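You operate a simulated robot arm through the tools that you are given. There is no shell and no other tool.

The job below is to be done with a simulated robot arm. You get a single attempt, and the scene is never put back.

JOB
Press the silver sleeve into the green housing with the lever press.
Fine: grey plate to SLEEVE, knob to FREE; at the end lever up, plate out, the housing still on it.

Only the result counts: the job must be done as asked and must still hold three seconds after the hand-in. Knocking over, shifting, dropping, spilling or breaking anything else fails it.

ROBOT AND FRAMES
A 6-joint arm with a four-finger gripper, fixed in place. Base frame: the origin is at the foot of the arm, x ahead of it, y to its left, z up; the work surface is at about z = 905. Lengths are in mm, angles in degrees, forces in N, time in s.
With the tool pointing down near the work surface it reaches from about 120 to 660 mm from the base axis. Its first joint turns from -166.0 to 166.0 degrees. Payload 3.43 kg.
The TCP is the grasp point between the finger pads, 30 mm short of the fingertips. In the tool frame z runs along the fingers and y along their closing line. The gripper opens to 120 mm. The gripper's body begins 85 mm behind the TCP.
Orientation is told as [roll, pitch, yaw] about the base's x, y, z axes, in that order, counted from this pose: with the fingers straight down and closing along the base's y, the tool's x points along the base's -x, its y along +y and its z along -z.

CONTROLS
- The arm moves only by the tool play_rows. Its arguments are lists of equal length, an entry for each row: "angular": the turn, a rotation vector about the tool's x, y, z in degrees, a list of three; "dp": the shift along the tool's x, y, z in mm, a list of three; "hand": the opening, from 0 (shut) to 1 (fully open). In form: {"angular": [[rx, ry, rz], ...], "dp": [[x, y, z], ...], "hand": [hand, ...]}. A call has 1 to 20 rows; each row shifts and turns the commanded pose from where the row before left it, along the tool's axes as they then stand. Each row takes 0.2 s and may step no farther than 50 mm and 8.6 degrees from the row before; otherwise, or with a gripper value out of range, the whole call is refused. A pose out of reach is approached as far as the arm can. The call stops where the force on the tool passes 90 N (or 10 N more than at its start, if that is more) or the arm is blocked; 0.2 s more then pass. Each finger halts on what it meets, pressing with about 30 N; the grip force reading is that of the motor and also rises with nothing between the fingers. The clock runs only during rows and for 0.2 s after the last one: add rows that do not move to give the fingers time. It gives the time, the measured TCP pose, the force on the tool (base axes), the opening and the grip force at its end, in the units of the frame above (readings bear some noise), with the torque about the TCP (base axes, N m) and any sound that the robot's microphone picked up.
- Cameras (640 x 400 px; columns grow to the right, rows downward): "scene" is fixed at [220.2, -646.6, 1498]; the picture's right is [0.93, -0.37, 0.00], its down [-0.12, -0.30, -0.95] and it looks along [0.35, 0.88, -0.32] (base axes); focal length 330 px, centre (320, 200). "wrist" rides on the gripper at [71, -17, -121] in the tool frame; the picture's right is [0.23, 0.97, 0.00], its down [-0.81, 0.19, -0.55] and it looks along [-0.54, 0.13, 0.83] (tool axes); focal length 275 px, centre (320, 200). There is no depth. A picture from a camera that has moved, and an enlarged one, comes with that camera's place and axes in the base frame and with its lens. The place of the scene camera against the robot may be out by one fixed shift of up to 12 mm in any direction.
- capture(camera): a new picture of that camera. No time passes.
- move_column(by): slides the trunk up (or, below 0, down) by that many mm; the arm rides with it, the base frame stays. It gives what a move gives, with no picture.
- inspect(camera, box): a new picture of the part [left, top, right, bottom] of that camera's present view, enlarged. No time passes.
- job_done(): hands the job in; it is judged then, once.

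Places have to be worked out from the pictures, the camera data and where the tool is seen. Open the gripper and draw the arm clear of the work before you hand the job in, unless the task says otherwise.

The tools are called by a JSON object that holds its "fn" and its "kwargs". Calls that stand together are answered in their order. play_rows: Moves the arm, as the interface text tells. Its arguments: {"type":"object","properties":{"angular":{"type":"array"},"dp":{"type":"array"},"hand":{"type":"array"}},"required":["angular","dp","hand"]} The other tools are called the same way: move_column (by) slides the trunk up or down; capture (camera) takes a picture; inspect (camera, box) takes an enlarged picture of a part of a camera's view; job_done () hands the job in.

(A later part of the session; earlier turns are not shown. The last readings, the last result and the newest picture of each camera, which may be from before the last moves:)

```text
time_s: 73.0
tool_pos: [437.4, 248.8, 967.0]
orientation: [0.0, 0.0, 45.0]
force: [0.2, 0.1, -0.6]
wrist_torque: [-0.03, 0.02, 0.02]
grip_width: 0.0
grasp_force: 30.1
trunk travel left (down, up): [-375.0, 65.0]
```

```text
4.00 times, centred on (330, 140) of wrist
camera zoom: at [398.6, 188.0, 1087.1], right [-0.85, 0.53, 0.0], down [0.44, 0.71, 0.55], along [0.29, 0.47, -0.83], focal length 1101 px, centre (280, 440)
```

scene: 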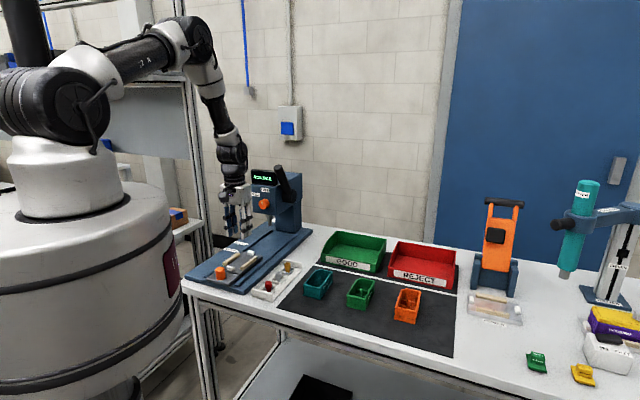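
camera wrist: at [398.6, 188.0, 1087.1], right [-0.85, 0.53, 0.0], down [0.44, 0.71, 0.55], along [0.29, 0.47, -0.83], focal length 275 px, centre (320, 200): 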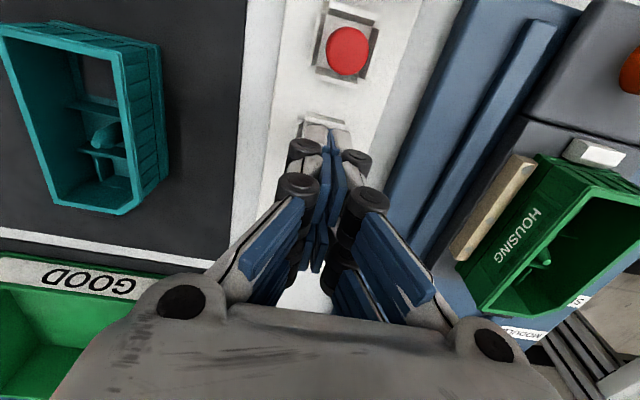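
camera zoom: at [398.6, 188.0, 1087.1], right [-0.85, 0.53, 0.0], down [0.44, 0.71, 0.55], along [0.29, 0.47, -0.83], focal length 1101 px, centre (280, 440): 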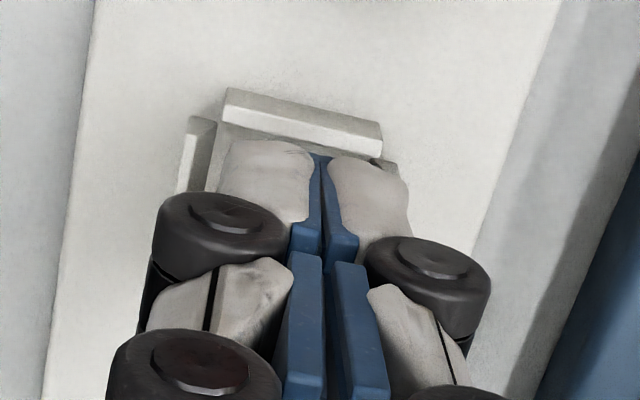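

The sleeve is untouched: the tips (30 mm below the TCP, z≈937) were too high and passed just over its rounded top. I reopen and go 9 mm deeper.

{"fn": "play_rows", "kwargs": {"angular": [[0, 0, 0], [0, 0, 0], [0, 0, 0], [0, 0, 0], [0, 0, 0], [0, 0, 0]], "dp": [[0, 0, -3], [0, 0, 0], [0, 0, 0], [0, 0, 0], [0, 0, 6], [0, 0, 6]], "hand": [0.1, 0.4, 0.4, 0.4, 0.4, 0.4]}}

{"fn": "inspect", "kwargs": {"camera": "wrist", "box": [240, 60, 400, 240]}}

{"fn": "inspect", "kwargs": {"camera": "scene", "box": [255, 250, 295, 290]}}

```text
time_s: 74.4
tool_pos: [435.8, 249.5, 958.8]
orientation: [0.0, 0.1, 45.0]
force: [-0.7, -0.1, -0.4]
wrist_torque: [-0.01, -0.02, 0.02]
grip_width: 47.7
grasp_force: 0.0
trunk travel left (down, up): [-375.0, 65.0]
```

```text
2.22 times, centred on (320, 150) of wrist
camera zoom: at [397.7, 187.2, 1077.9], right [-0.85, 0.53, 0.0], down [0.44, 0.71, 0.55], along [0.29, 0.47, -0.83], focal length 612 px, centre (320, 311)
```

zoom: 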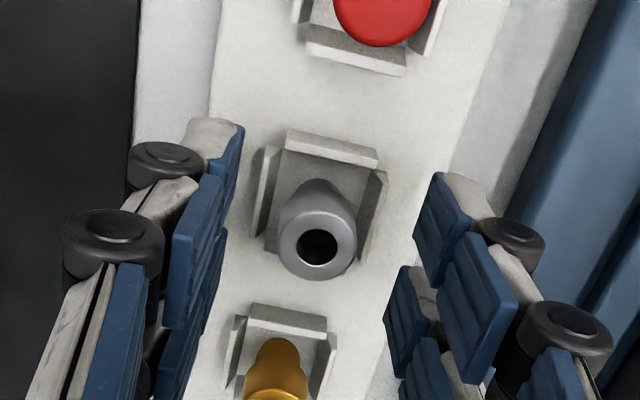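

```text
10.00 times, centred on (275, 270) of scene
camera zoom: at [220.2, -646.6, 1498.0], right [0.93, -0.37, 0.0], down [-0.12, -0.3, -0.95], along [0.35, 0.88, -0.32], focal length 3296 px, centre (770, -500)
```

zoom: 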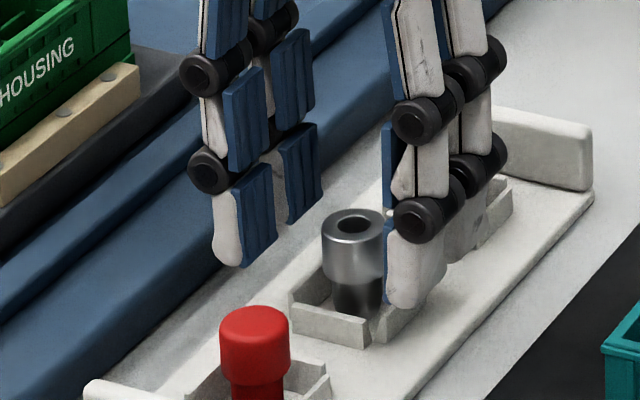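

The hand has two pads per side with a gap, so the round collar will be held V-like and self-centred. I raise 2 mm (grip depth ≈8–9 mm) and close.

{"fn": "play_rows", "kwargs": {"angular": [[0, 0, 0], [0, 0, 0], [0, 0, 0], [0, 0, 0], [0, 0, 0]], "dp": [[0, -0.6, -1.5], [0, 0, 0], [0, 0, 0], [0, 0, 0], [0, 0, 0]], "hand": [0.4, 0, 0, 0, 0]}}

{"fn": "inspect", "kwargs": {"camera": "scene", "box": [255, 250, 295, 290]}}

{"fn": "inspect", "kwargs": {"camera": "wrist", "box": [240, 60, 400, 240]}}

```text
time_s: 75.6
tool_pos: [436.3, 248.3, 960.5]
orientation: [-0.1, 0.0, 45.1]
force: [0.4, -0.5, -0.7]
wrist_torque: [0.0, -0.03, -0.01]
grip_width: 17.9
grasp_force: 29.5
trunk travel left (down, up): [-375.0, 65.0]
```

```text
10.00 times, centred on (275, 270) of scene
camera zoom: at [220.2, -646.6, 1498.0], right [0.93, -0.37, 0.0], down [-0.12, -0.3, -0.95], along [0.35, 0.88, -0.32], focal length 3296 px, centre (770, -500)
```

zoom: 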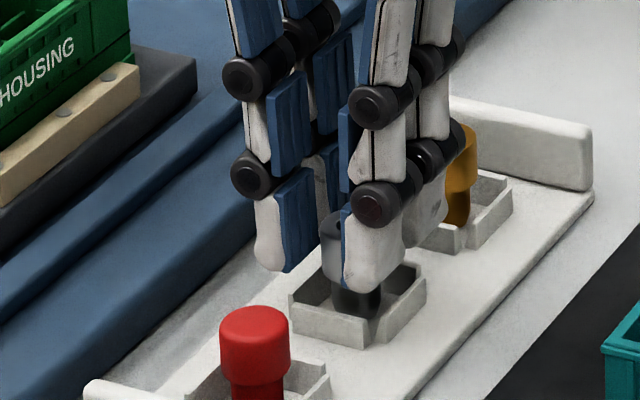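

```text
2.22 times, centred on (320, 150) of wrist
camera zoom: at [398.0, 187.1, 1079.4], right [-0.85, 0.53, 0.0], down [0.44, 0.71, 0.55], along [0.29, 0.47, -0.83], focal length 612 px, centre (320, 311)
```

zoom: 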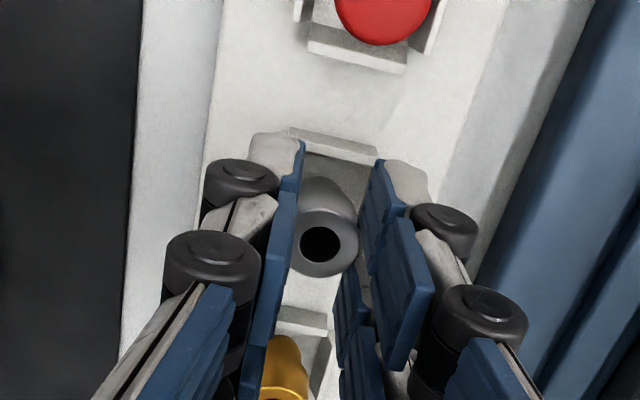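

Collar held at 17.9 mm. I lift gently and check.

{"fn": "play_rows", "kwargs": {"angular": [[0, 0, 0], [0, 0, 0], [0, 0, 0], [0, 0, 0], [0, 0, 0], [0, 0, 0], [0, 0, 0], [0, 0, 0]], "dp": [[0, 0, -3], [0, 0, -6], [0, 0, -10], [0, 0, -16], [0, 0, -20], [0, 0, -20], [0, 0, -15], [0, 0, -5]], "hand": [0, 0, 0, 0, 0, 0, 0, 0]}}

{"fn": "inspect", "kwargs": {"camera": "scene", "box": [250, 220, 300, 290]}}

{"fn": "inspect", "kwargs": {"camera": "wrist", "box": [240, 60, 400, 240]}}

```text
time_s: 77.4
tool_pos: [435.7, 248.1, 1056.9]
orientation: [-0.1, 0.0, 44.9]
force: [-0.4, -0.9, -1.0]
wrist_torque: [0.03, 0.01, -0.01]
grip_width: 17.4
grasp_force: 30.1
trunk travel left (down, up): [-375.0, 65.0]
```

```text
5.71 times, centred on (275, 255) of scene
camera zoom: at [220.2, -646.6, 1498.0], right [0.93, -0.37, 0.0], down [-0.12, -0.3, -0.95], along [0.35, 0.88, -0.32], focal length 1883 px, centre (577, -114)
```

zoom: 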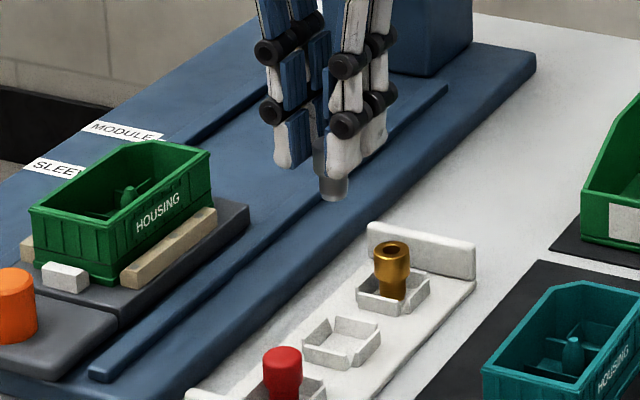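

```text
2.22 times, centred on (320, 150) of wrist
camera zoom: at [398.0, 186.8, 1175.8], right [-0.85, 0.53, 0.0], down [0.44, 0.71, 0.55], along [0.29, 0.47, -0.83], focal length 612 px, centre (320, 311)
```

zoom: 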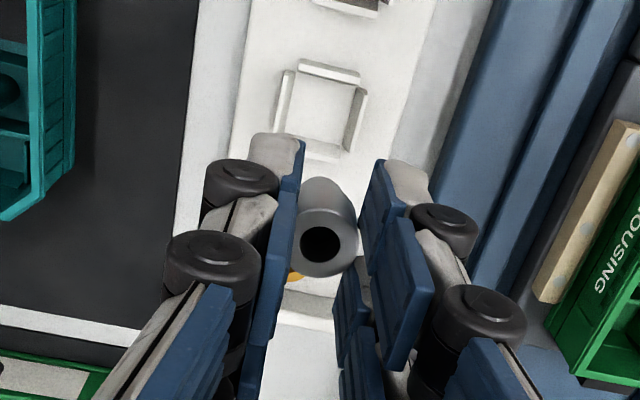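

The sleeve is lifted straight. I zoom on it to measure how much hangs below the tips.

{"fn": "inspect", "kwargs": {"camera": "scene", "box": [266, 236, 290, 260]}}

{"fn": "inspect", "kwargs": {"camera": "wrist", "box": [295, 115, 355, 175]}}

```text
16.00 times, centred on (278, 248) of scene
camera zoom: at [220.2, -646.6, 1498.0], right [0.93, -0.37, 0.0], down [-0.12, -0.3, -0.95], along [0.35, 0.88, -0.32], focal length 5274 px, centre (992, -568)
```

zoom: 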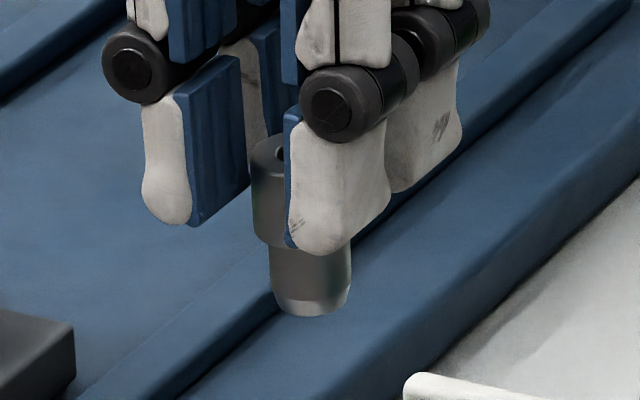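

```text
6.67 times, centred on (325, 145) of wrist
camera zoom: at [398.0, 186.8, 1175.8], right [-0.85, 0.53, 0.0], down [0.44, 0.71, 0.55], along [0.29, 0.47, -0.83], focal length 1835 px, centre (287, 567)
```

zoom: 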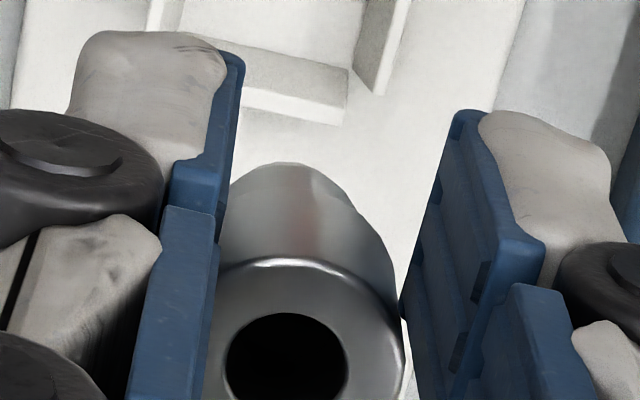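

Grip depth ≈9 mm, sleeve length ≈32 mm. I carry it over the cup (a≈537.9, n≈22).

{"fn": "play_rows", "kwargs": {"angular": [[0, 0, 0], [0, 0, 0], [0, 0, 0], [0, 0, 0], [0, 0, 0], [0, 0, 0], [0, 0, 0], [0, 0, 0]], "dp": [[-4, 12, 0], [-9, 26, 0], [-10, 28, 0], [-10, 28, 0], [-10, 28, 0], [-8, 22, 0], [-3.4, 10.6, 0], [0, 0, 0]], "hand": [0, 0, 0, 0, 0, 0, 0, 0]}}

{"fn": "capture", "kwargs": {"camera": "wrist"}}

{"fn": "inspect", "kwargs": {"camera": "scene", "box": [220, 215, 280, 275]}}

```text
time_s: 79.2
tool_pos: [364.6, 394.7, 1053.2]
orientation: [-0.1, -0.1, 45.1]
force: [-0.8, -0.1, -0.3]
wrist_torque: [0.0, 0.01, -0.03]
grip_width: 17.7
grasp_force: 29.8
trunk travel left (down, up): [-375.0, 65.0]
```

```text
taken
camera wrist: at [326.6, 334.5, 1174.3], right [-0.85, 0.53, 0.0], down [0.44, 0.71, 0.55], along [0.29, 0.47, -0.83], focal length 275 px, centre (320, 200)
```

wrist: 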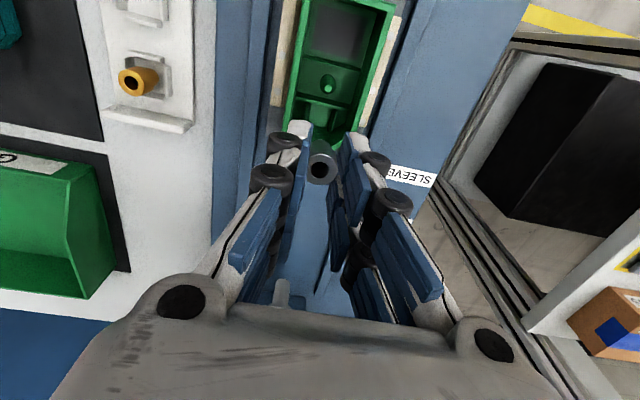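

```text
6.67 times, centred on (250, 245) of scene
camera zoom: at [220.2, -646.6, 1498.0], right [0.93, -0.37, 0.0], down [-0.12, -0.3, -0.95], along [0.35, 0.88, -0.32], focal length 2197 px, centre (787, -100)
```

zoom: 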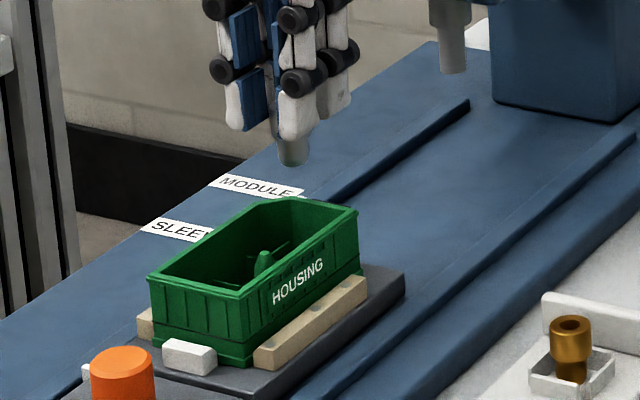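

I zoom to compare sleeve axis and cup centre in one picture.

{"fn": "inspect", "kwargs": {"camera": "wrist", "box": [270, 60, 380, 200]}}

```text
2.86 times, centred on (325, 130) of wrist
camera zoom: at [326.6, 334.5, 1174.3], right [-0.85, 0.53, 0.0], down [0.44, 0.71, 0.55], along [0.29, 0.47, -0.83], focal length 786 px, centre (306, 400)
```

zoom: 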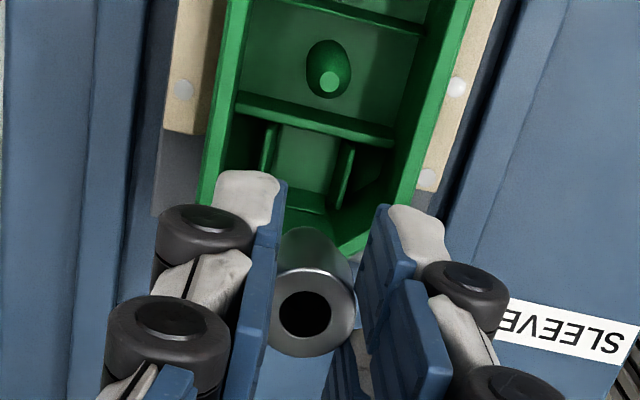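

The sleeve axis is about 2.5 mm ahead of the cup centre; I shift back 2.5 mm and lower to z≈1012.

{"fn": "play_rows", "kwargs": {"angular": [[0, 0, 0], [0, 0, 0], [0, 0, 0], [0, 0, 0]], "dp": [[2.5, -0.3, 10], [0, 0, 15], [0, 0, 16], [0, 0, 0]], "hand": [0, 0, 0, 0]}}

{"fn": "inspect", "kwargs": {"camera": "wrist", "box": [270, 40, 380, 200]}}

{"fn": "inspect", "kwargs": {"camera": "scene", "box": [225, 225, 275, 275]}}

```text
time_s: 80.2
tool_pos: [365.7, 393.4, 1014.3]
orientation: [-0.1, 0.0, 45.0]
force: [0.1, 0.1, -0.9]
wrist_torque: [-0.02, 0.02, 0.01]
grip_width: 17.6
grasp_force: 30.0
trunk travel left (down, up): [-375.0, 65.0]
```

```text
2.50 times, centred on (325, 120) of wrist
camera zoom: at [326.5, 331.9, 1134.0], right [-0.85, 0.53, 0.0], down [0.44, 0.71, 0.55], along [0.29, 0.47, -0.83], focal length 688 px, centre (308, 400)
```

zoom: 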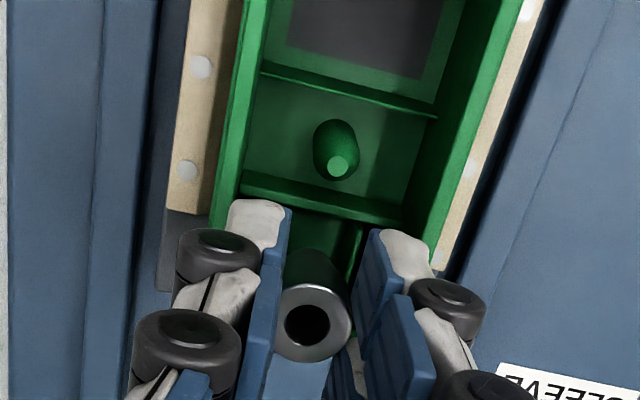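

```text
8.00 times, centred on (250, 250) of scene
camera zoom: at [220.2, -646.6, 1498.0], right [0.93, -0.37, 0.0], down [-0.12, -0.3, -0.95], along [0.35, 0.88, -0.32], focal length 2637 px, centre (880, -200)
```

zoom: 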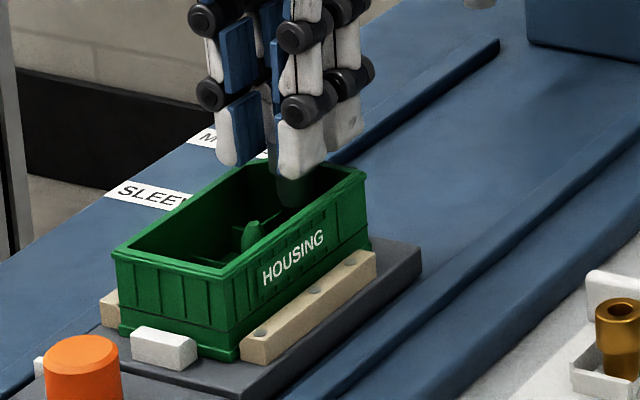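

Relative to the peg (27 mm behind the cup centre) the sleeve is +1.3 mm in a and −1.4 mm in n. I correct and lower to just above the rim.

{"fn": "play_rows", "kwargs": {"angular": [[0, 0, 0], [0, 0, 0], [0, 0, 0], [0, 0, 0], [0, 0, 0]], "dp": [[1.2, 1.3, 0], [0, 0, 4], [0, 0, 4], [0, 0, 2.5], [0, 0, 0]], "hand": [0, 0, 0, 0, 0]}}

{"fn": "inspect", "kwargs": {"camera": "wrist", "box": [270, 40, 380, 200]}}

{"fn": "inspect", "kwargs": {"camera": "scene", "box": [235, 230, 270, 265]}}

```text
time_s: 81.4
tool_pos: [362.6, 394.7, 1002.9]
orientation: [-0.2, 0.0, 45.0]
force: [-0.2, 0.3, 0.2]
wrist_torque: [-0.03, -0.01, 0.0]
grip_width: 17.5
grasp_force: 30.1
trunk travel left (down, up): [-375.0, 65.0]
```

```text
2.50 times, centred on (325, 120) of wrist
camera zoom: at [324.1, 332.8, 1123.3], right [-0.85, 0.53, 0.0], down [0.44, 0.71, 0.55], along [0.29, 0.47, -0.83], focal length 688 px, centre (308, 400)
```

zoom: 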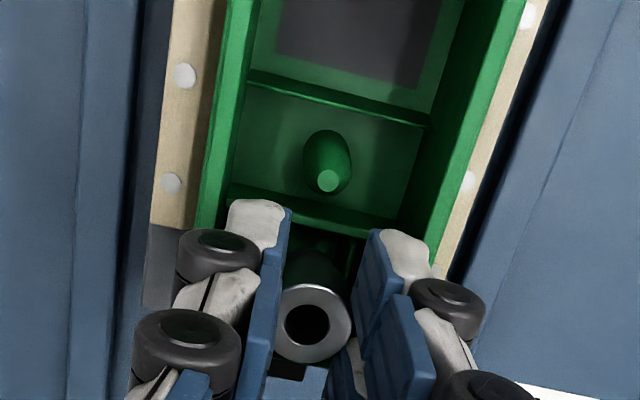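

```text
11.43 times, centred on (252, 248) of scene
camera zoom: at [220.2, -646.6, 1498.0], right [0.93, -0.37, 0.0], down [-0.12, -0.3, -0.95], along [0.35, 0.88, -0.32], focal length 3767 px, centre (1091, -343)
```

zoom: 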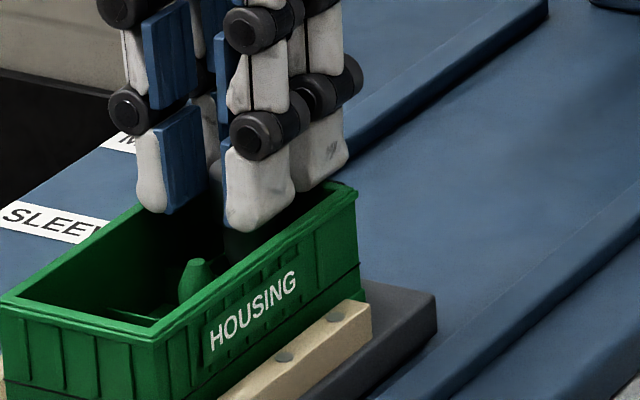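

Alignment is within 1 mm and nothing touches yet. I lower 2 mm more to feel for the rim.

{"fn": "play_rows", "kwargs": {"angular": [[0, 0, 0], [0, 0, 0], [0, 0, 0]], "dp": [[0, -0.5, 1], [0, 0, 1], [0, 0, 0]], "hand": [0, 0, 0]}}

```text
time_s: 82.2
tool_pos: [363.2, 395.2, 1001.6]
orientation: [-0.2, -0.2, 45.0]
force: [-1.1, 0.8, 18.9]
wrist_torque: [0.21, -0.12, 0.0]
grip_width: 17.8
grasp_force: 29.7
trunk travel left (down, up): [-375.0, 65.0]
```

The rear tips touch the far rim (19 N at about +12 mm): rim ≈971.6. I unload 1 mm and open to let the sleeve slide down into the cup.

{"fn": "play_rows", "kwargs": {"angular": [[0, 0, 0], [0, 0, 0], [0, 0, 0], [0, 0, 0]], "dp": [[0, 0, -1.2], [0, 0, 0], [0, 0, 0], [0, 0, 0]], "hand": [0, 0.3, 0.3, 0.3]}}

{"fn": "inspect", "kwargs": {"camera": "wrist", "box": [270, 40, 380, 200]}}

{"fn": "inspect", "kwargs": {"camera": "scene", "box": [235, 230, 270, 265]}}

```text
time_s: 83.2
tool_pos: [362.4, 393.4, 1003.6]
orientation: [-0.1, -0.1, 45.0]
force: [2.9, 2.2, 8.2]
wrist_torque: [-0.04, -0.13, 0.01]
grip_width: 36.7
grasp_force: 0.0
trunk travel left (down, up): [-375.0, 65.0]
```

```text
2.50 times, centred on (325, 120) of wrist
camera zoom: at [324.1, 332.3, 1122.2], right [-0.85, 0.53, 0.0], down [0.44, 0.71, 0.55], along [0.29, 0.47, -0.83], focal length 688 px, centre (308, 400)
```

zoom: 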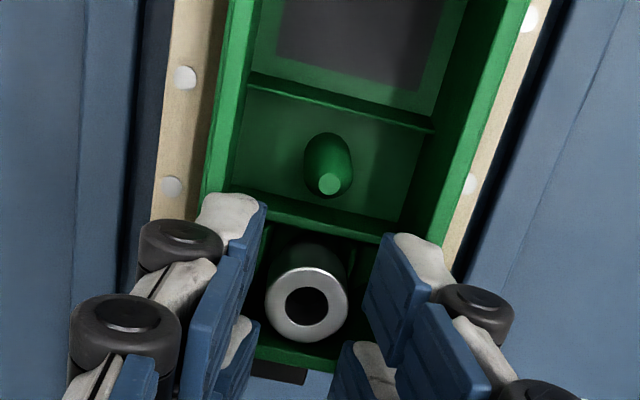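

```text
11.43 times, centred on (252, 248) of scene
camera zoom: at [220.2, -646.6, 1498.0], right [0.93, -0.37, 0.0], down [-0.12, -0.3, -0.95], along [0.35, 0.88, -0.32], focal length 3767 px, centre (1091, -343)
```

zoom: 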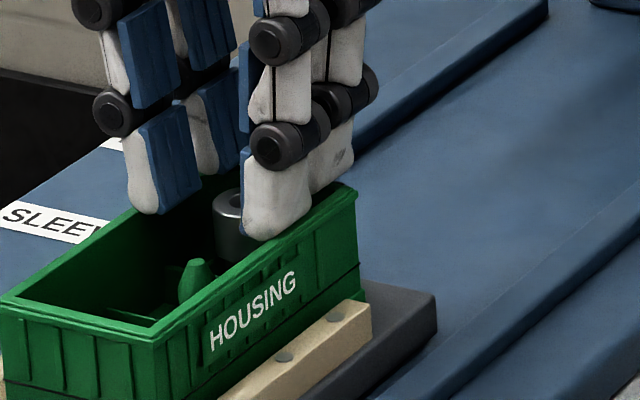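

The sleeve stands upright in the cup. I raise the hand clear and look.

{"fn": "play_rows", "kwargs": {"angular": [[0, 0, 0], [0, 0, 0], [0, 0, 0], [0, 0, 0]], "dp": [[0, 0, -5], [0, 0, -15], [20, 0, -25], [35, 0, -20]], "hand": [0.35, 0.4, 0.5, 0.7]}}

{"fn": "capture", "kwargs": {"camera": "wrist"}}

{"fn": "inspect", "kwargs": {"camera": "wrist", "box": [270, 110, 360, 220]}}

{"fn": "inspect", "kwargs": {"camera": "scene", "box": [235, 235, 270, 265]}}

```text
time_s: 84.2
tool_pos: [321.1, 354.3, 1067.5]
orientation: [-0.1, -0.1, 45.0]
force: [0.0, 0.2, 0.2]
wrist_torque: [0.03, -0.03, -0.03]
grip_width: 83.4
grasp_force: 0.0
trunk travel left (down, up): [-375.0, 65.0]
```

```text
taken
camera wrist: at [283.6, 292.9, 1187.3], right [-0.85, 0.53, 0.0], down [0.44, 0.71, 0.55], along [0.29, 0.47, -0.83], focal length 275 px, centre (320, 200)
```

wrist: 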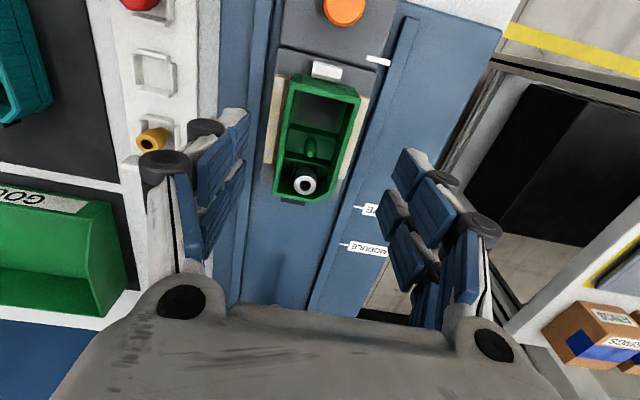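

```text
3.64 times, centred on (315, 165) of wrist
camera zoom: at [283.6, 292.9, 1187.3], right [-0.85, 0.53, 0.0], down [0.44, 0.71, 0.55], along [0.29, 0.47, -0.83], focal length 1001 px, centre (338, 327)
```

zoom: 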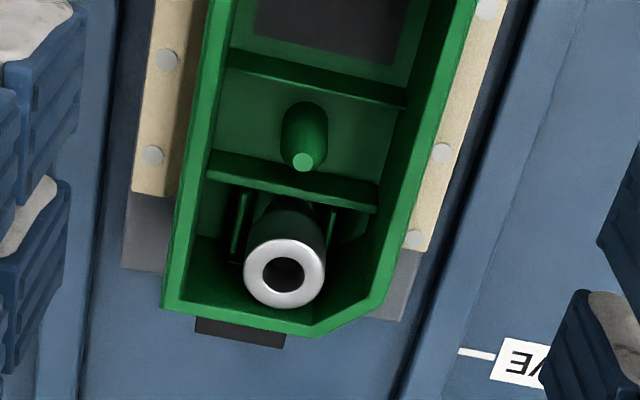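

```text
13.33 times, centred on (252, 250) of scene
camera zoom: at [220.2, -646.6, 1498.0], right [0.93, -0.37, 0.0], down [-0.12, -0.3, -0.95], along [0.35, 0.88, -0.32], focal length 4395 px, centre (1220, -467)
```

zoom: 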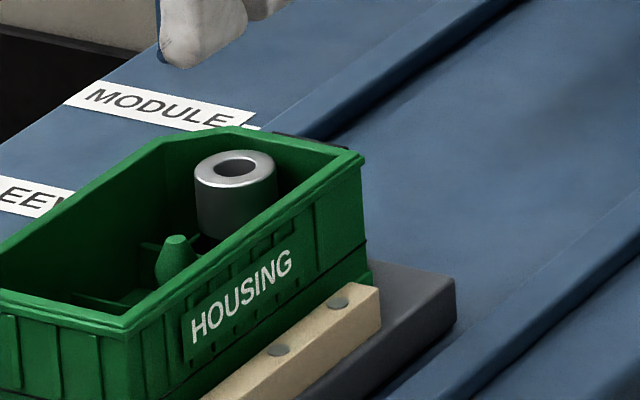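

The sleeve stands upright in the cup, top at about z=970, axis ≈(537, 23). Now I go to the plate handle again to push to SLEEVE.

{"fn": "play_rows", "kwargs": {"angular": [[0, 0, 0], [0, 0, 0], [0, 0, 0], [0, 0, 0], [0, 0, 0]], "dp": [[26, -0.7, 0], [26, -0.7, 0], [27, -0.7, 0], [0, 0, 25], [0, 0, 25]], "hand": [0.7, 0.6, 0.55, 0.5, 0.5]}}

{"fn": "inspect", "kwargs": {"camera": "wrist", "box": [250, 80, 410, 260]}}

```text
time_s: 85.4
tool_pos: [269.6, 297.8, 1016.4]
orientation: [-0.2, -0.1, 44.9]
force: [0.2, -0.6, 0.4]
wrist_torque: [0.0, 0.01, -0.01]
grip_width: 60.1
grasp_force: 0.0
trunk travel left (down, up): [-375.0, 65.0]
```

```text
2.22 times, centred on (330, 170) of wrist
camera zoom: at [229.5, 236.5, 1136.2], right [-0.85, 0.53, 0.0], down [0.44, 0.71, 0.55], along [0.29, 0.47, -0.83], focal length 612 px, centre (298, 267)
```

zoom: 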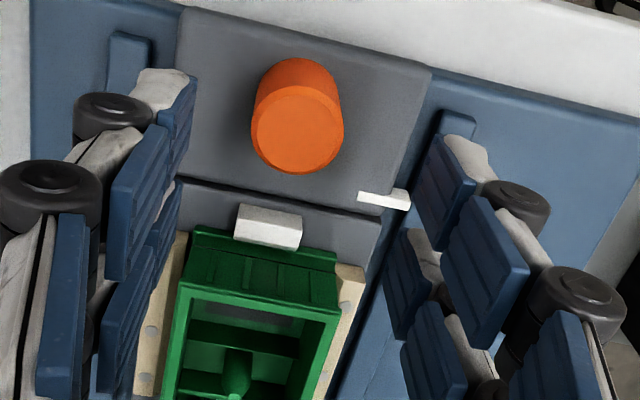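

Handle centre at a≈396.5, n≈20.5; I correct 4 mm, descend and grip it.

{"fn": "play_rows", "kwargs": {"angular": [[0, 0, 0], [0, 0, 0], [0, 0, 0], [0, 0, 0], [0, 0, 0], [0, 0, 0], [0, 0, 0]], "dp": [[3.8, 0.7, 14], [0, 0, 14], [0, 0, 13], [0, 0, 0], [0, 0, 0], [0, 0, 0], [0, 0, 0]], "hand": [0.5, 0.5, 0.5, 0.1, 0.1, 0.1, 0.1]}}

```text
time_s: 87.0
tool_pos: [266.7, 295.2, 976.4]
orientation: [0.1, 0.1, 44.9]
force: [13.1, -11.3, -2.9]
wrist_torque: [-0.31, -0.4, 0.06]
grip_width: 26.4
grasp_force: 40.5
trunk travel left (down, up): [-375.0, 65.0]
```

Gripped. I push the plate in smoothly by 158 mm toward SLEEVE.

{"fn": "play_rows", "kwargs": {"angular": [[0, 0, 0], [0, 0, 0], [0, 0, 0], [0, 0, 0], [0, 0, 0], [0, 0, 0], [0, 0, 0], [0, 0, 0], [0, 0, 0], [0, 0, 0], [0, 0, 0], [0, 0, 0], [0, 0, 0], [0, 0, 0], [0, 0, 0], [0, 0, 0], [0, 0, 0]], "dp": [[-3, -1, 0], [-6, 0, 0], [-10, 0, 0], [-12, 0, 0], [-12, 0, 0], [-12, 0, 0], [-12, 0, 0], [-12, 0, 0], [-12, 0, 0], [-12, 0, 0], [-12, 0, 0], [-12, 0, 0], [-12, 0, 0], [-10, 0, 0], [-6, 0, 0], [-3, 0, 0], [0, 0, 0]], "hand": [0.1, 0.1, 0.1, 0.1, 0.1, 0.1, 0.1, 0.1, 0.1, 0.1, 0.1, 0.1, 0.1, 0.1, 0.1, 0.1, 0.1]}}

{"fn": "inspect", "kwargs": {"camera": "scene", "box": [230, 200, 310, 270]}}

```text
time_s: 90.6
tool_pos: [380.0, 407.9, 975.9]
orientation: [-0.2, 0.0, 45.0]
force: [-0.6, 0.4, 1.6]
wrist_torque: [-0.32, 0.33, 0.04]
grip_width: 26.2
grasp_force: 44.9
trunk travel left (down, up): [-375.0, 65.0]
```

```text
5.71 times, centred on (270, 235) of scene
camera zoom: at [220.2, -646.6, 1498.0], right [0.93, -0.37, 0.0], down [-0.12, -0.3, -0.95], along [0.35, 0.88, -0.32], focal length 1883 px, centre (606, 0)
```

zoom: 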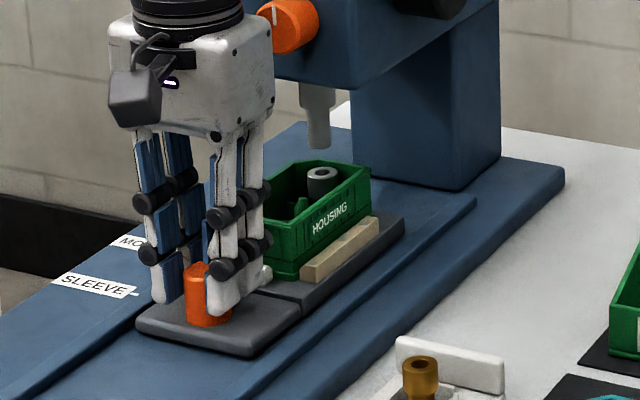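

The ram is right above the sleeve. I release the handle and check the pointer against the SLEEVE line.

{"fn": "play_rows", "kwargs": {"angular": [[0, 0, 0], [0, 0, 0], [0, 0, 0], [0, 0, 0], [0, 0, 0], [0, 0, 0]], "dp": [[0, 0, 0], [0, 0, 0], [0, 0, -15], [10, 0, -30], [30, 0, -20], [30, 0, 0]], "hand": [0.5, 0.55, 0.6, 0.7, 0.8, 0.8]}}

{"fn": "capture", "kwargs": {"camera": "wrist"}}

{"fn": "inspect", "kwargs": {"camera": "wrist", "box": [312, 205, 368, 235]}}

{"fn": "inspect", "kwargs": {"camera": "scene", "box": [272, 210, 302, 245]}}

```text
time_s: 92.0
tool_pos: [331.4, 357.5, 1041.7]
orientation: [-0.1, -0.1, 45.0]
force: [-0.3, 0.9, -0.2]
wrist_torque: [0.03, 0.01, 0.01]
grip_width: 96.2
grasp_force: 0.1
trunk travel left (down, up): [-375.0, 65.0]
```

```text
taken
camera wrist: at [293.2, 295.4, 1161.8], right [-0.85, 0.53, 0.0], down [0.44, 0.71, 0.55], along [0.29, 0.47, -0.83], focal length 275 px, centre (320, 200)
```

wrist: 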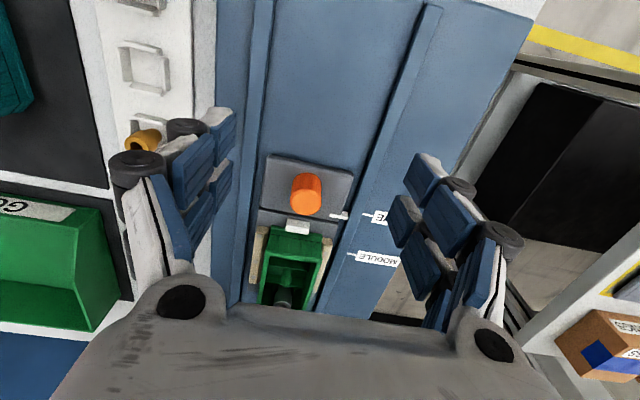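

```text
11.43 times, centred on (340, 220) of wrist
camera zoom: at [293.2, 295.4, 1161.8], right [-0.85, 0.53, 0.0], down [0.44, 0.71, 0.55], along [0.29, 0.47, -0.83], focal length 3146 px, centre (91, -29)
```

zoom: 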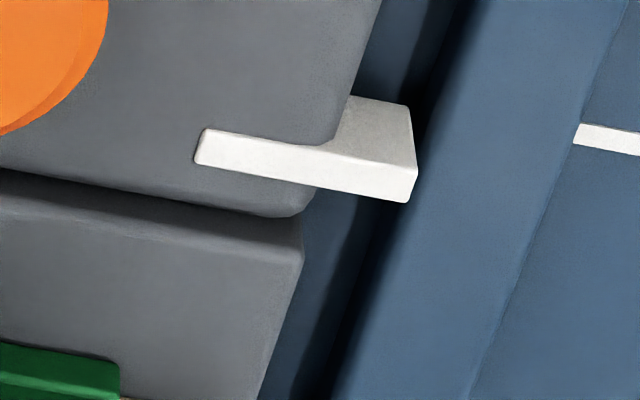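

```text
11.43 times, centred on (287, 228) of scene
camera zoom: at [220.2, -646.6, 1498.0], right [0.93, -0.37, 0.0], down [-0.12, -0.3, -0.95], along [0.35, 0.88, -0.32], focal length 3767 px, centre (697, -114)
```

zoom: 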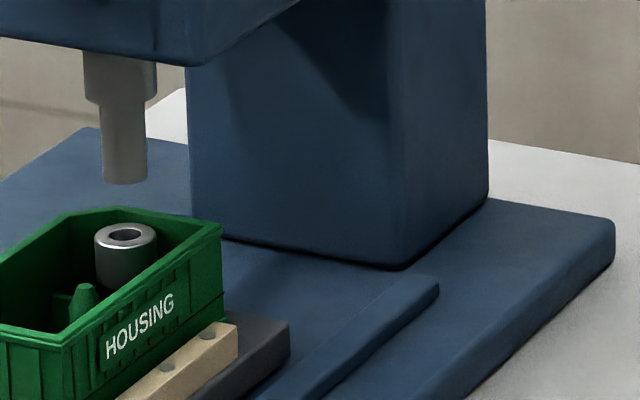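

Pointer and line agree within a millimetre, and the sleeve is under the ram. Next the lever: I rise and tilt to view it frontally for its exact geometry.

{"fn": "play_rows", "kwargs": {"angular": [[0, 0, 0], [0, 0, 0], [0, 0, 0], [0, 0, 0], [0, -7.5, 0], [0, -7.5, 0], [0, -7.5, 0], [0, -7.5, 0], [0, -7.5, 0], [0, -7.5, 0], [0, -7.5, 0], [0, -7.5, 0], [0, -7.5, 0], [0, -7.5, 0], [0, 0, 0]], "dp": [[0, -12.4, -37], [0, -12.4, -37], [0, -12.4, -37], [0, -12.4, -37], [0, 0, 0], [0, 0, 0], [0, 0, 0], [0, 0, 0], [0, 0, 0], [0, 0, 0], [0, 0, 0], [0, 0, 0], [0, 0, 0], [0, 0, 0], [0, 0, 30]], "hand": [0.8, 0.8, 0.8, 0.8, 0.8, 0.8, 0.8, 0.8, 0.8, 0.8, 0.8, 0.8, 0.8, 0.8, 0.8]}}

{"fn": "capture", "kwargs": {"camera": "wrist"}}

{"fn": "capture", "kwargs": {"camera": "scene"}}

```text
time_s: 95.2
tool_pos: [386.7, 343.6, 1179.7]
orientation: [-0.3, -75.0, 45.3]
force: [0.0, -0.3, 0.2]
wrist_torque: [0.02, -0.02, -0.01]
grip_width: 95.9
grasp_force: 0.1
trunk travel left (down, up): [-375.0, 65.0]
```

```text
taken
camera wrist: at [303.1, 237.5, 1141.8], right [-0.73, 0.65, -0.22], down [-0.37, -0.09, 0.93], along [0.58, 0.76, 0.3], focal length 275 px, centre (320, 200)
```

wrist: 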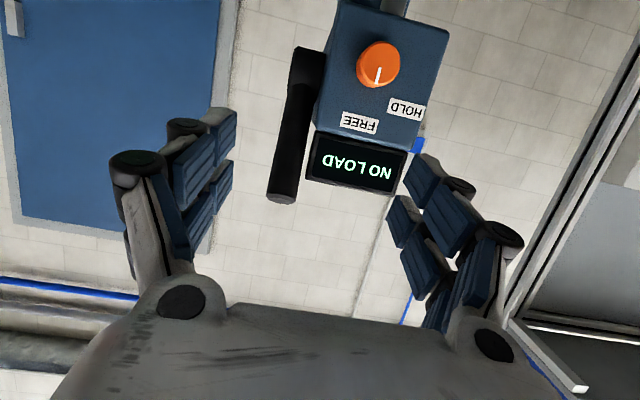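

```text
taken
```

scene: 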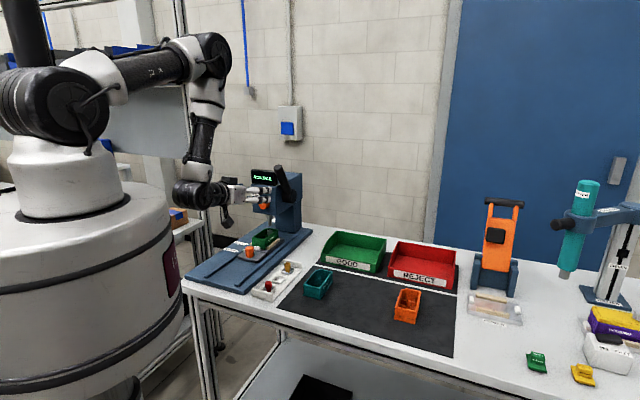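

Good view of the lever. I zoom on it and on the display.

{"fn": "inspect", "kwargs": {"camera": "wrist", "box": [240, 30, 420, 215]}}

{"fn": "inspect", "kwargs": {"camera": "scene", "box": [235, 155, 315, 225]}}

```text
2.16 times, centred on (330, 122) of wrist
camera zoom: at [303.1, 237.5, 1141.8], right [-0.73, 0.65, -0.22], down [-0.37, -0.09, 0.93], along [0.58, 0.76, 0.3], focal length 595 px, centre (298, 368)
```

zoom: 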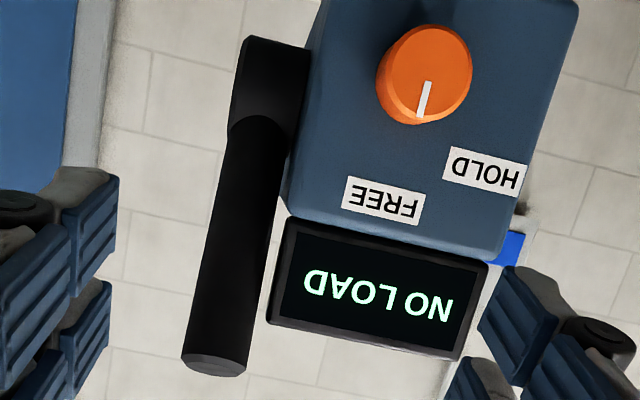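

```text
5.71 times, centred on (275, 190) of scene
camera zoom: at [220.2, -646.6, 1498.0], right [0.93, -0.37, 0.0], down [-0.12, -0.3, -0.95], along [0.35, 0.88, -0.32], focal length 1883 px, centre (577, 257)
```

zoom: 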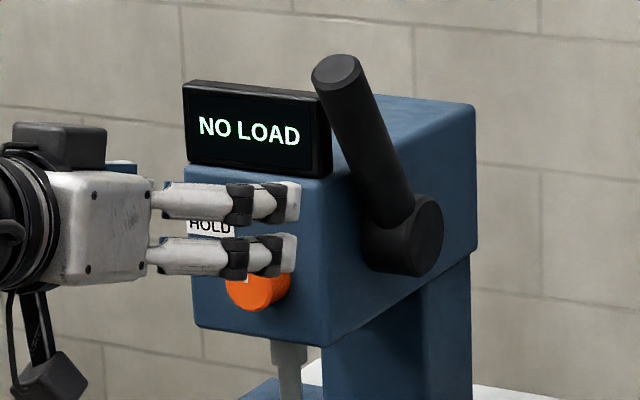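

Lever tip is near (a 654, n −47.5, z 1238), leaning about 31° forward. I take a second view from 80 mm to the right to triangulate the rod and hub.

{"fn": "play_rows", "kwargs": {"angular": [[0, 0, 0], [0, 0, 0], [0, 0, 0]], "dp": [[0, -28, 0], [0, -28, 0], [0, -24, 0]], "hand": [0.8, 0.8, 0.8]}}

{"fn": "inspect", "kwargs": {"camera": "wrist", "box": [280, 30, 440, 215]}}

```text
time_s: 96.0
tool_pos: [443.4, 285.1, 1180.1]
orientation: [0.0, -75.0, 45.1]
force: [-0.3, -0.3, -0.3]
wrist_torque: [0.01, 0.01, 0.05]
grip_width: 96.0
grasp_force: 0.1
trunk travel left (down, up): [-375.0, 65.0]
```

```text
2.16 times, centred on (360, 122) of wrist
camera zoom: at [359.8, 178.6, 1141.1], right [-0.73, 0.65, -0.22], down [-0.37, -0.09, 0.93], along [0.58, 0.76, 0.3], focal length 595 px, centre (234, 368)
```

zoom: 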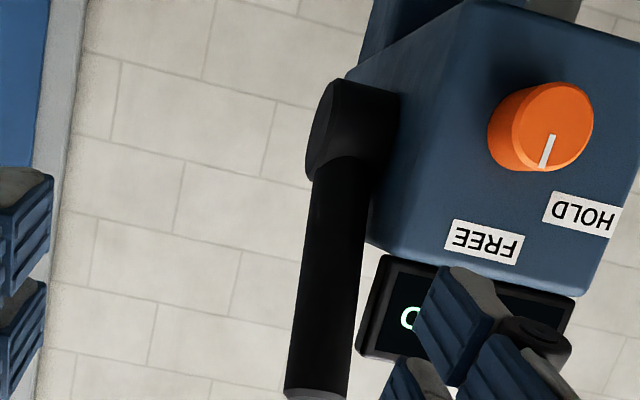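

Triangulated: lever tip (651, −47.4, 1236), hub about (727, −48, 1108), rod ≈29 mm thick, angle 30.7°, hub-to-tip 149 mm. I align the tool with the rod axis beyond its tip.

{"fn": "play_rows", "kwargs": {"angular": [[0, 7.4, 0], [0, 7.4, 0], [0, 7.4, 0], [0, 7.4, 0], [0, 7.4, 0], [0, 7.3, 0], [0, 0, 0], [0, 0, 0], [0, 0, 0], [0, 0, 0], [0, 0, 0], [0, 0, 0], [0, 0, 0]], "dp": [[0, 0, 0], [0, 0, 0], [0, 0, 0], [0, 0, 0], [0, 0, 0], [0, 0, 0], [-36.3, 0, -12.5], [-36.3, 0, -12.5], [-36.3, 0, -12.5], [-36.3, 0, -12.3], [0, 32.2, 0], [0, 32.2, 0], [0, 0, 0]], "hand": [0.8, 0.7, 0.6, 0.5, 0.5, 0.5, 0.5, 0.5, 0.5, 0.5, 0.5, 0.5, 0.5]}}

{"fn": "capture", "kwargs": {"camera": "wrist"}}

{"fn": "inspect", "kwargs": {"camera": "scene", "box": [225, 100, 325, 225]}}

```text
time_s: 98.8
tool_pos: [468.1, 397.1, 1295.3]
orientation: [0.5, -31.0, 44.9]
force: [0.4, -0.8, 0.0]
wrist_torque: [-0.01, -0.04, -0.02]
grip_width: 60.2
grasp_force: 0.1
out of reach, approached as far as the arm can: row 12
trunk travel left (down, up): [-375.0, 65.0]
```

```text
taken
camera wrist: at [393.6, 298.0, 1361.2], right [-0.83, 0.55, -0.11], down [0.16, 0.42, 0.89], along [0.53, 0.72, -0.44], focal length 275 px, centre (320, 200)
```

wrist: 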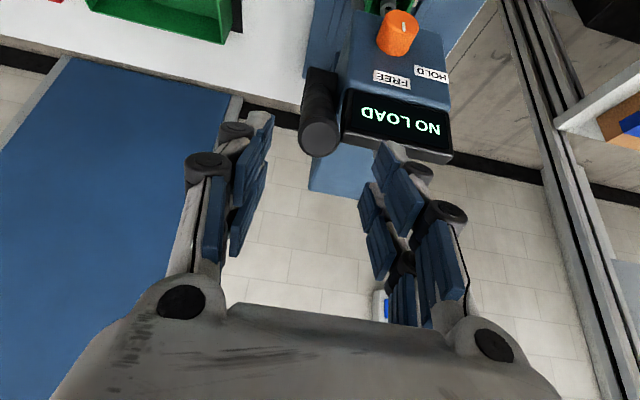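

```text
3.20 times, centred on (275, 162) of scene
camera zoom: at [220.2, -646.6, 1498.0], right [0.93, -0.37, 0.0], down [-0.12, -0.3, -0.95], along [0.35, 0.88, -0.32], focal length 1055 px, centre (464, 320)
```

zoom: 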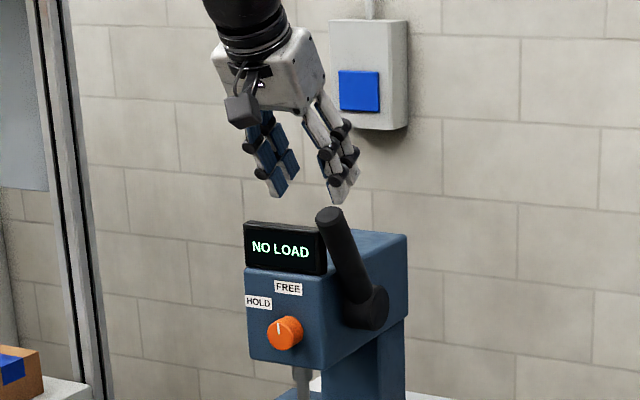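

The tool is nearly aligned with the forearm here (wrist singularity), which hinders small side moves. Raising the trunk moves the arm away from it; I do that, keeping the hand well above the lever.

{"fn": "move_column", "kwargs": {"by": 60}}

```text
time_s: 99.8
tool_pos: [467.4, 397.6, 1354.8]
orientation: [0.5, -30.9, 45.0]
force: [0.3, 0.3, -0.3]
wrist_torque: [0.01, 0.01, 0.0]
grip_width: 59.8
grasp_force: 0.0
trunk travel left (down, up): [-435.0, 5.0]
```

Trunk is up 60 mm. I tilt to 37° and descend back in line with the rod, stopping 60 mm short.

{"fn": "play_rows", "kwargs": {"angular": [[0, -6.1, 0], [0, 0, 0], [0, 0, 0], [0, 0, 0]], "dp": [[0, 0, 0], [20.5, 0.9, 23.7], [20.5, 1, 23.7], [0, 0, 0]], "hand": [0.5, 0.5, 0.5, 0.5]}}

{"fn": "capture", "kwargs": {"camera": "wrist"}}

{"fn": "inspect", "kwargs": {"camera": "scene", "box": [235, 120, 315, 220]}}

```text
time_s: 100.8
tool_pos: [455.9, 398.3, 1295.5]
orientation: [1.7, -33.7, 45.2]
force: [-1.1, -0.2, -0.2]
wrist_torque: [0.02, 0.02, -0.02]
grip_width: 60.1
grasp_force: 0.1
out of reach, approached as far as the arm can: row 1
trunk travel left (down, up): [-435.0, 5.0]
```

```text
taken
camera wrist: at [380.9, 294.8, 1354.2], right [-0.84, 0.54, -0.1], down [0.13, 0.38, 0.91], along [0.53, 0.75, -0.39], focal length 275 px, centre (320, 200)
```

wrist: 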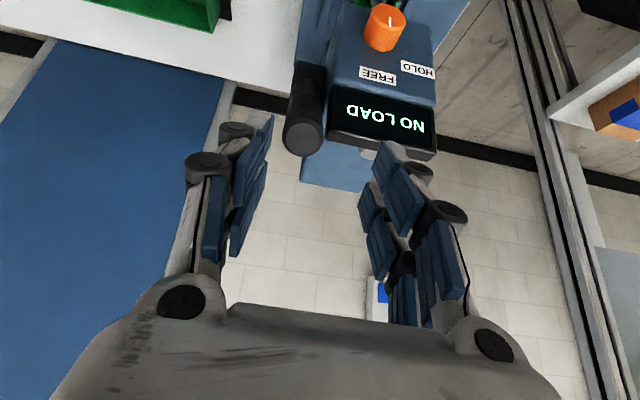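

```text
4.00 times, centred on (275, 170) of scene
camera zoom: at [220.2, -646.6, 1498.0], right [0.93, -0.37, 0.0], down [-0.12, -0.3, -0.95], along [0.35, 0.88, -0.32], focal length 1318 px, centre (500, 320)
```

zoom: 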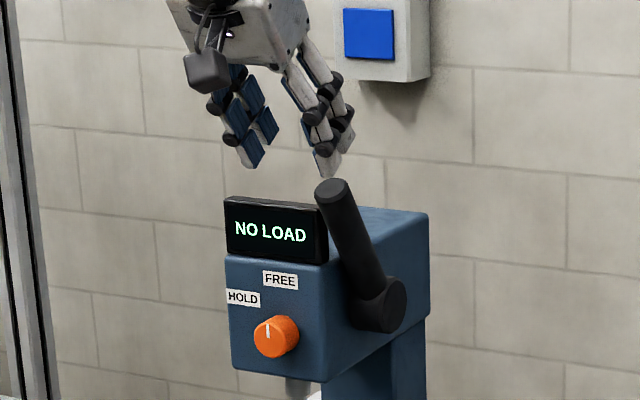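

The wrist stays near its singular alignment in this tilt, so I change method: push the lever from behind with an upright tool (kinematically good). I back away and go upright first.

{"fn": "play_rows", "kwargs": {"angular": [[0, 0, 0], [0, 0, 0], [0, 6.7, 0], [0, 6.7, 0], [0, 6.7, 0], [0, 6.7, 0], [0, 6.7, 0], [0, 0, 0]], "dp": [[13.9, 0, -33.3], [13.9, 0, -33.3], [0, 0, 0], [0, 0, 0], [0, 0, 0], [0, 0, 0], [0, 0, 0], [0, 0, 0]], "hand": [0.4, 0.3, 0.2, 0.15, 0.13, 0.13, 0.13, 0.13]}}

{"fn": "capture", "kwargs": {"camera": "wrist"}}

{"fn": "capture", "kwargs": {"camera": "scene"}}

```text
time_s: 102.6
tool_pos: [414.0, 353.8, 1334.2]
orientation: [1.4, -0.2, 46.0]
force: [0.9, -0.5, 0.3]
wrist_torque: [0.01, 0.01, -0.01]
grip_width: 15.5
grasp_force: 0.0
out of reach, approached as far as the arm can: row 3, 4
trunk travel left (down, up): [-435.0, 5.0]
```

```text
taken
camera wrist: at [379.5, 289.4, 1452.9], right [-0.86, 0.51, 0.02], down [0.43, 0.71, 0.56], along [0.27, 0.49, -0.83], focal length 275 px, centre (320, 200)
```

wrist: 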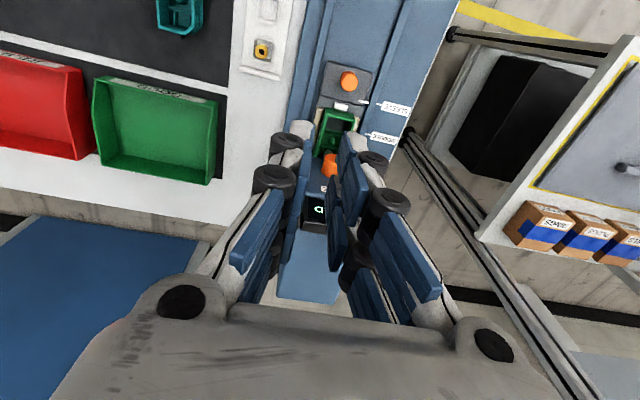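

```text
taken
```

scene: 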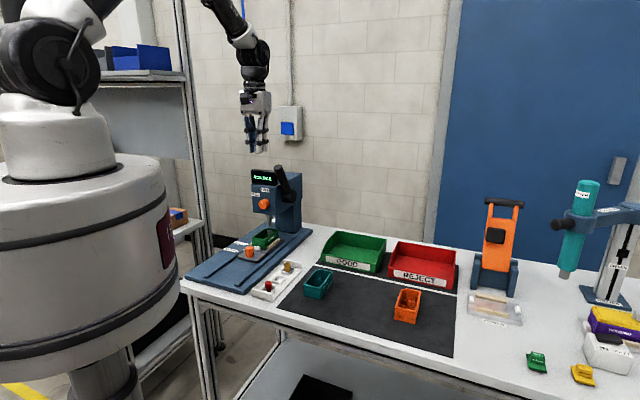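

Upright again. I correct the small rotation and move over the lever top to its rear side, still high.

{"fn": "play_rows", "kwargs": {"angular": [[1.4, 0, 1], [0, 0, 0], [0, 0, 0], [0, 0, 0], [0, 0, 0], [0, 0, 0]], "dp": [[0, 0, 0], [-41, -1.6, 0], [-41, -1.6, 0], [-41, -1.6, 0], [-41, -1.6, 0], [0, 0, 0]], "hand": [0.13, 0.13, 0.13, 0.13, 0.13, 0.13]}}

{"fn": "inspect", "kwargs": {"camera": "scene", "box": [235, 110, 325, 220]}}

{"fn": "capture", "kwargs": {"camera": "wrist"}}

```text
time_s: 104.0
tool_pos: [529.4, 461.4, 1331.8]
orientation: [0.1, -0.3, 45.1]
force: [0.1, -0.7, 1.6]
wrist_torque: [0.05, -0.06, 0.05]
grip_width: 15.8
grasp_force: 0.1
out of reach, approached as far as the arm can: row 5
trunk travel left (down, up): [-435.0, 5.0]
```

```text
3.64 times, centred on (280, 165) of scene
camera zoom: at [220.2, -646.6, 1498.0], right [0.93, -0.37, 0.0], down [-0.12, -0.3, -0.95], along [0.35, 0.88, -0.32], focal length 1198 px, centre (466, 327)
```

zoom: 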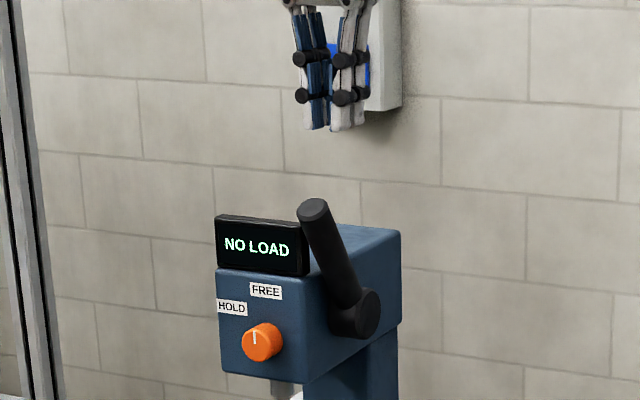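

```text
taken
camera wrist: at [490.0, 399.0, 1451.8], right [-0.85, 0.52, 0.0], down [0.44, 0.71, 0.56], along [0.29, 0.47, -0.83], focal length 275 px, centre (320, 200)
```

wrist: 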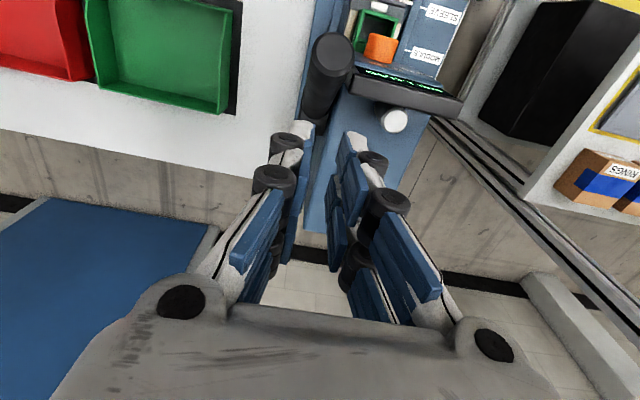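

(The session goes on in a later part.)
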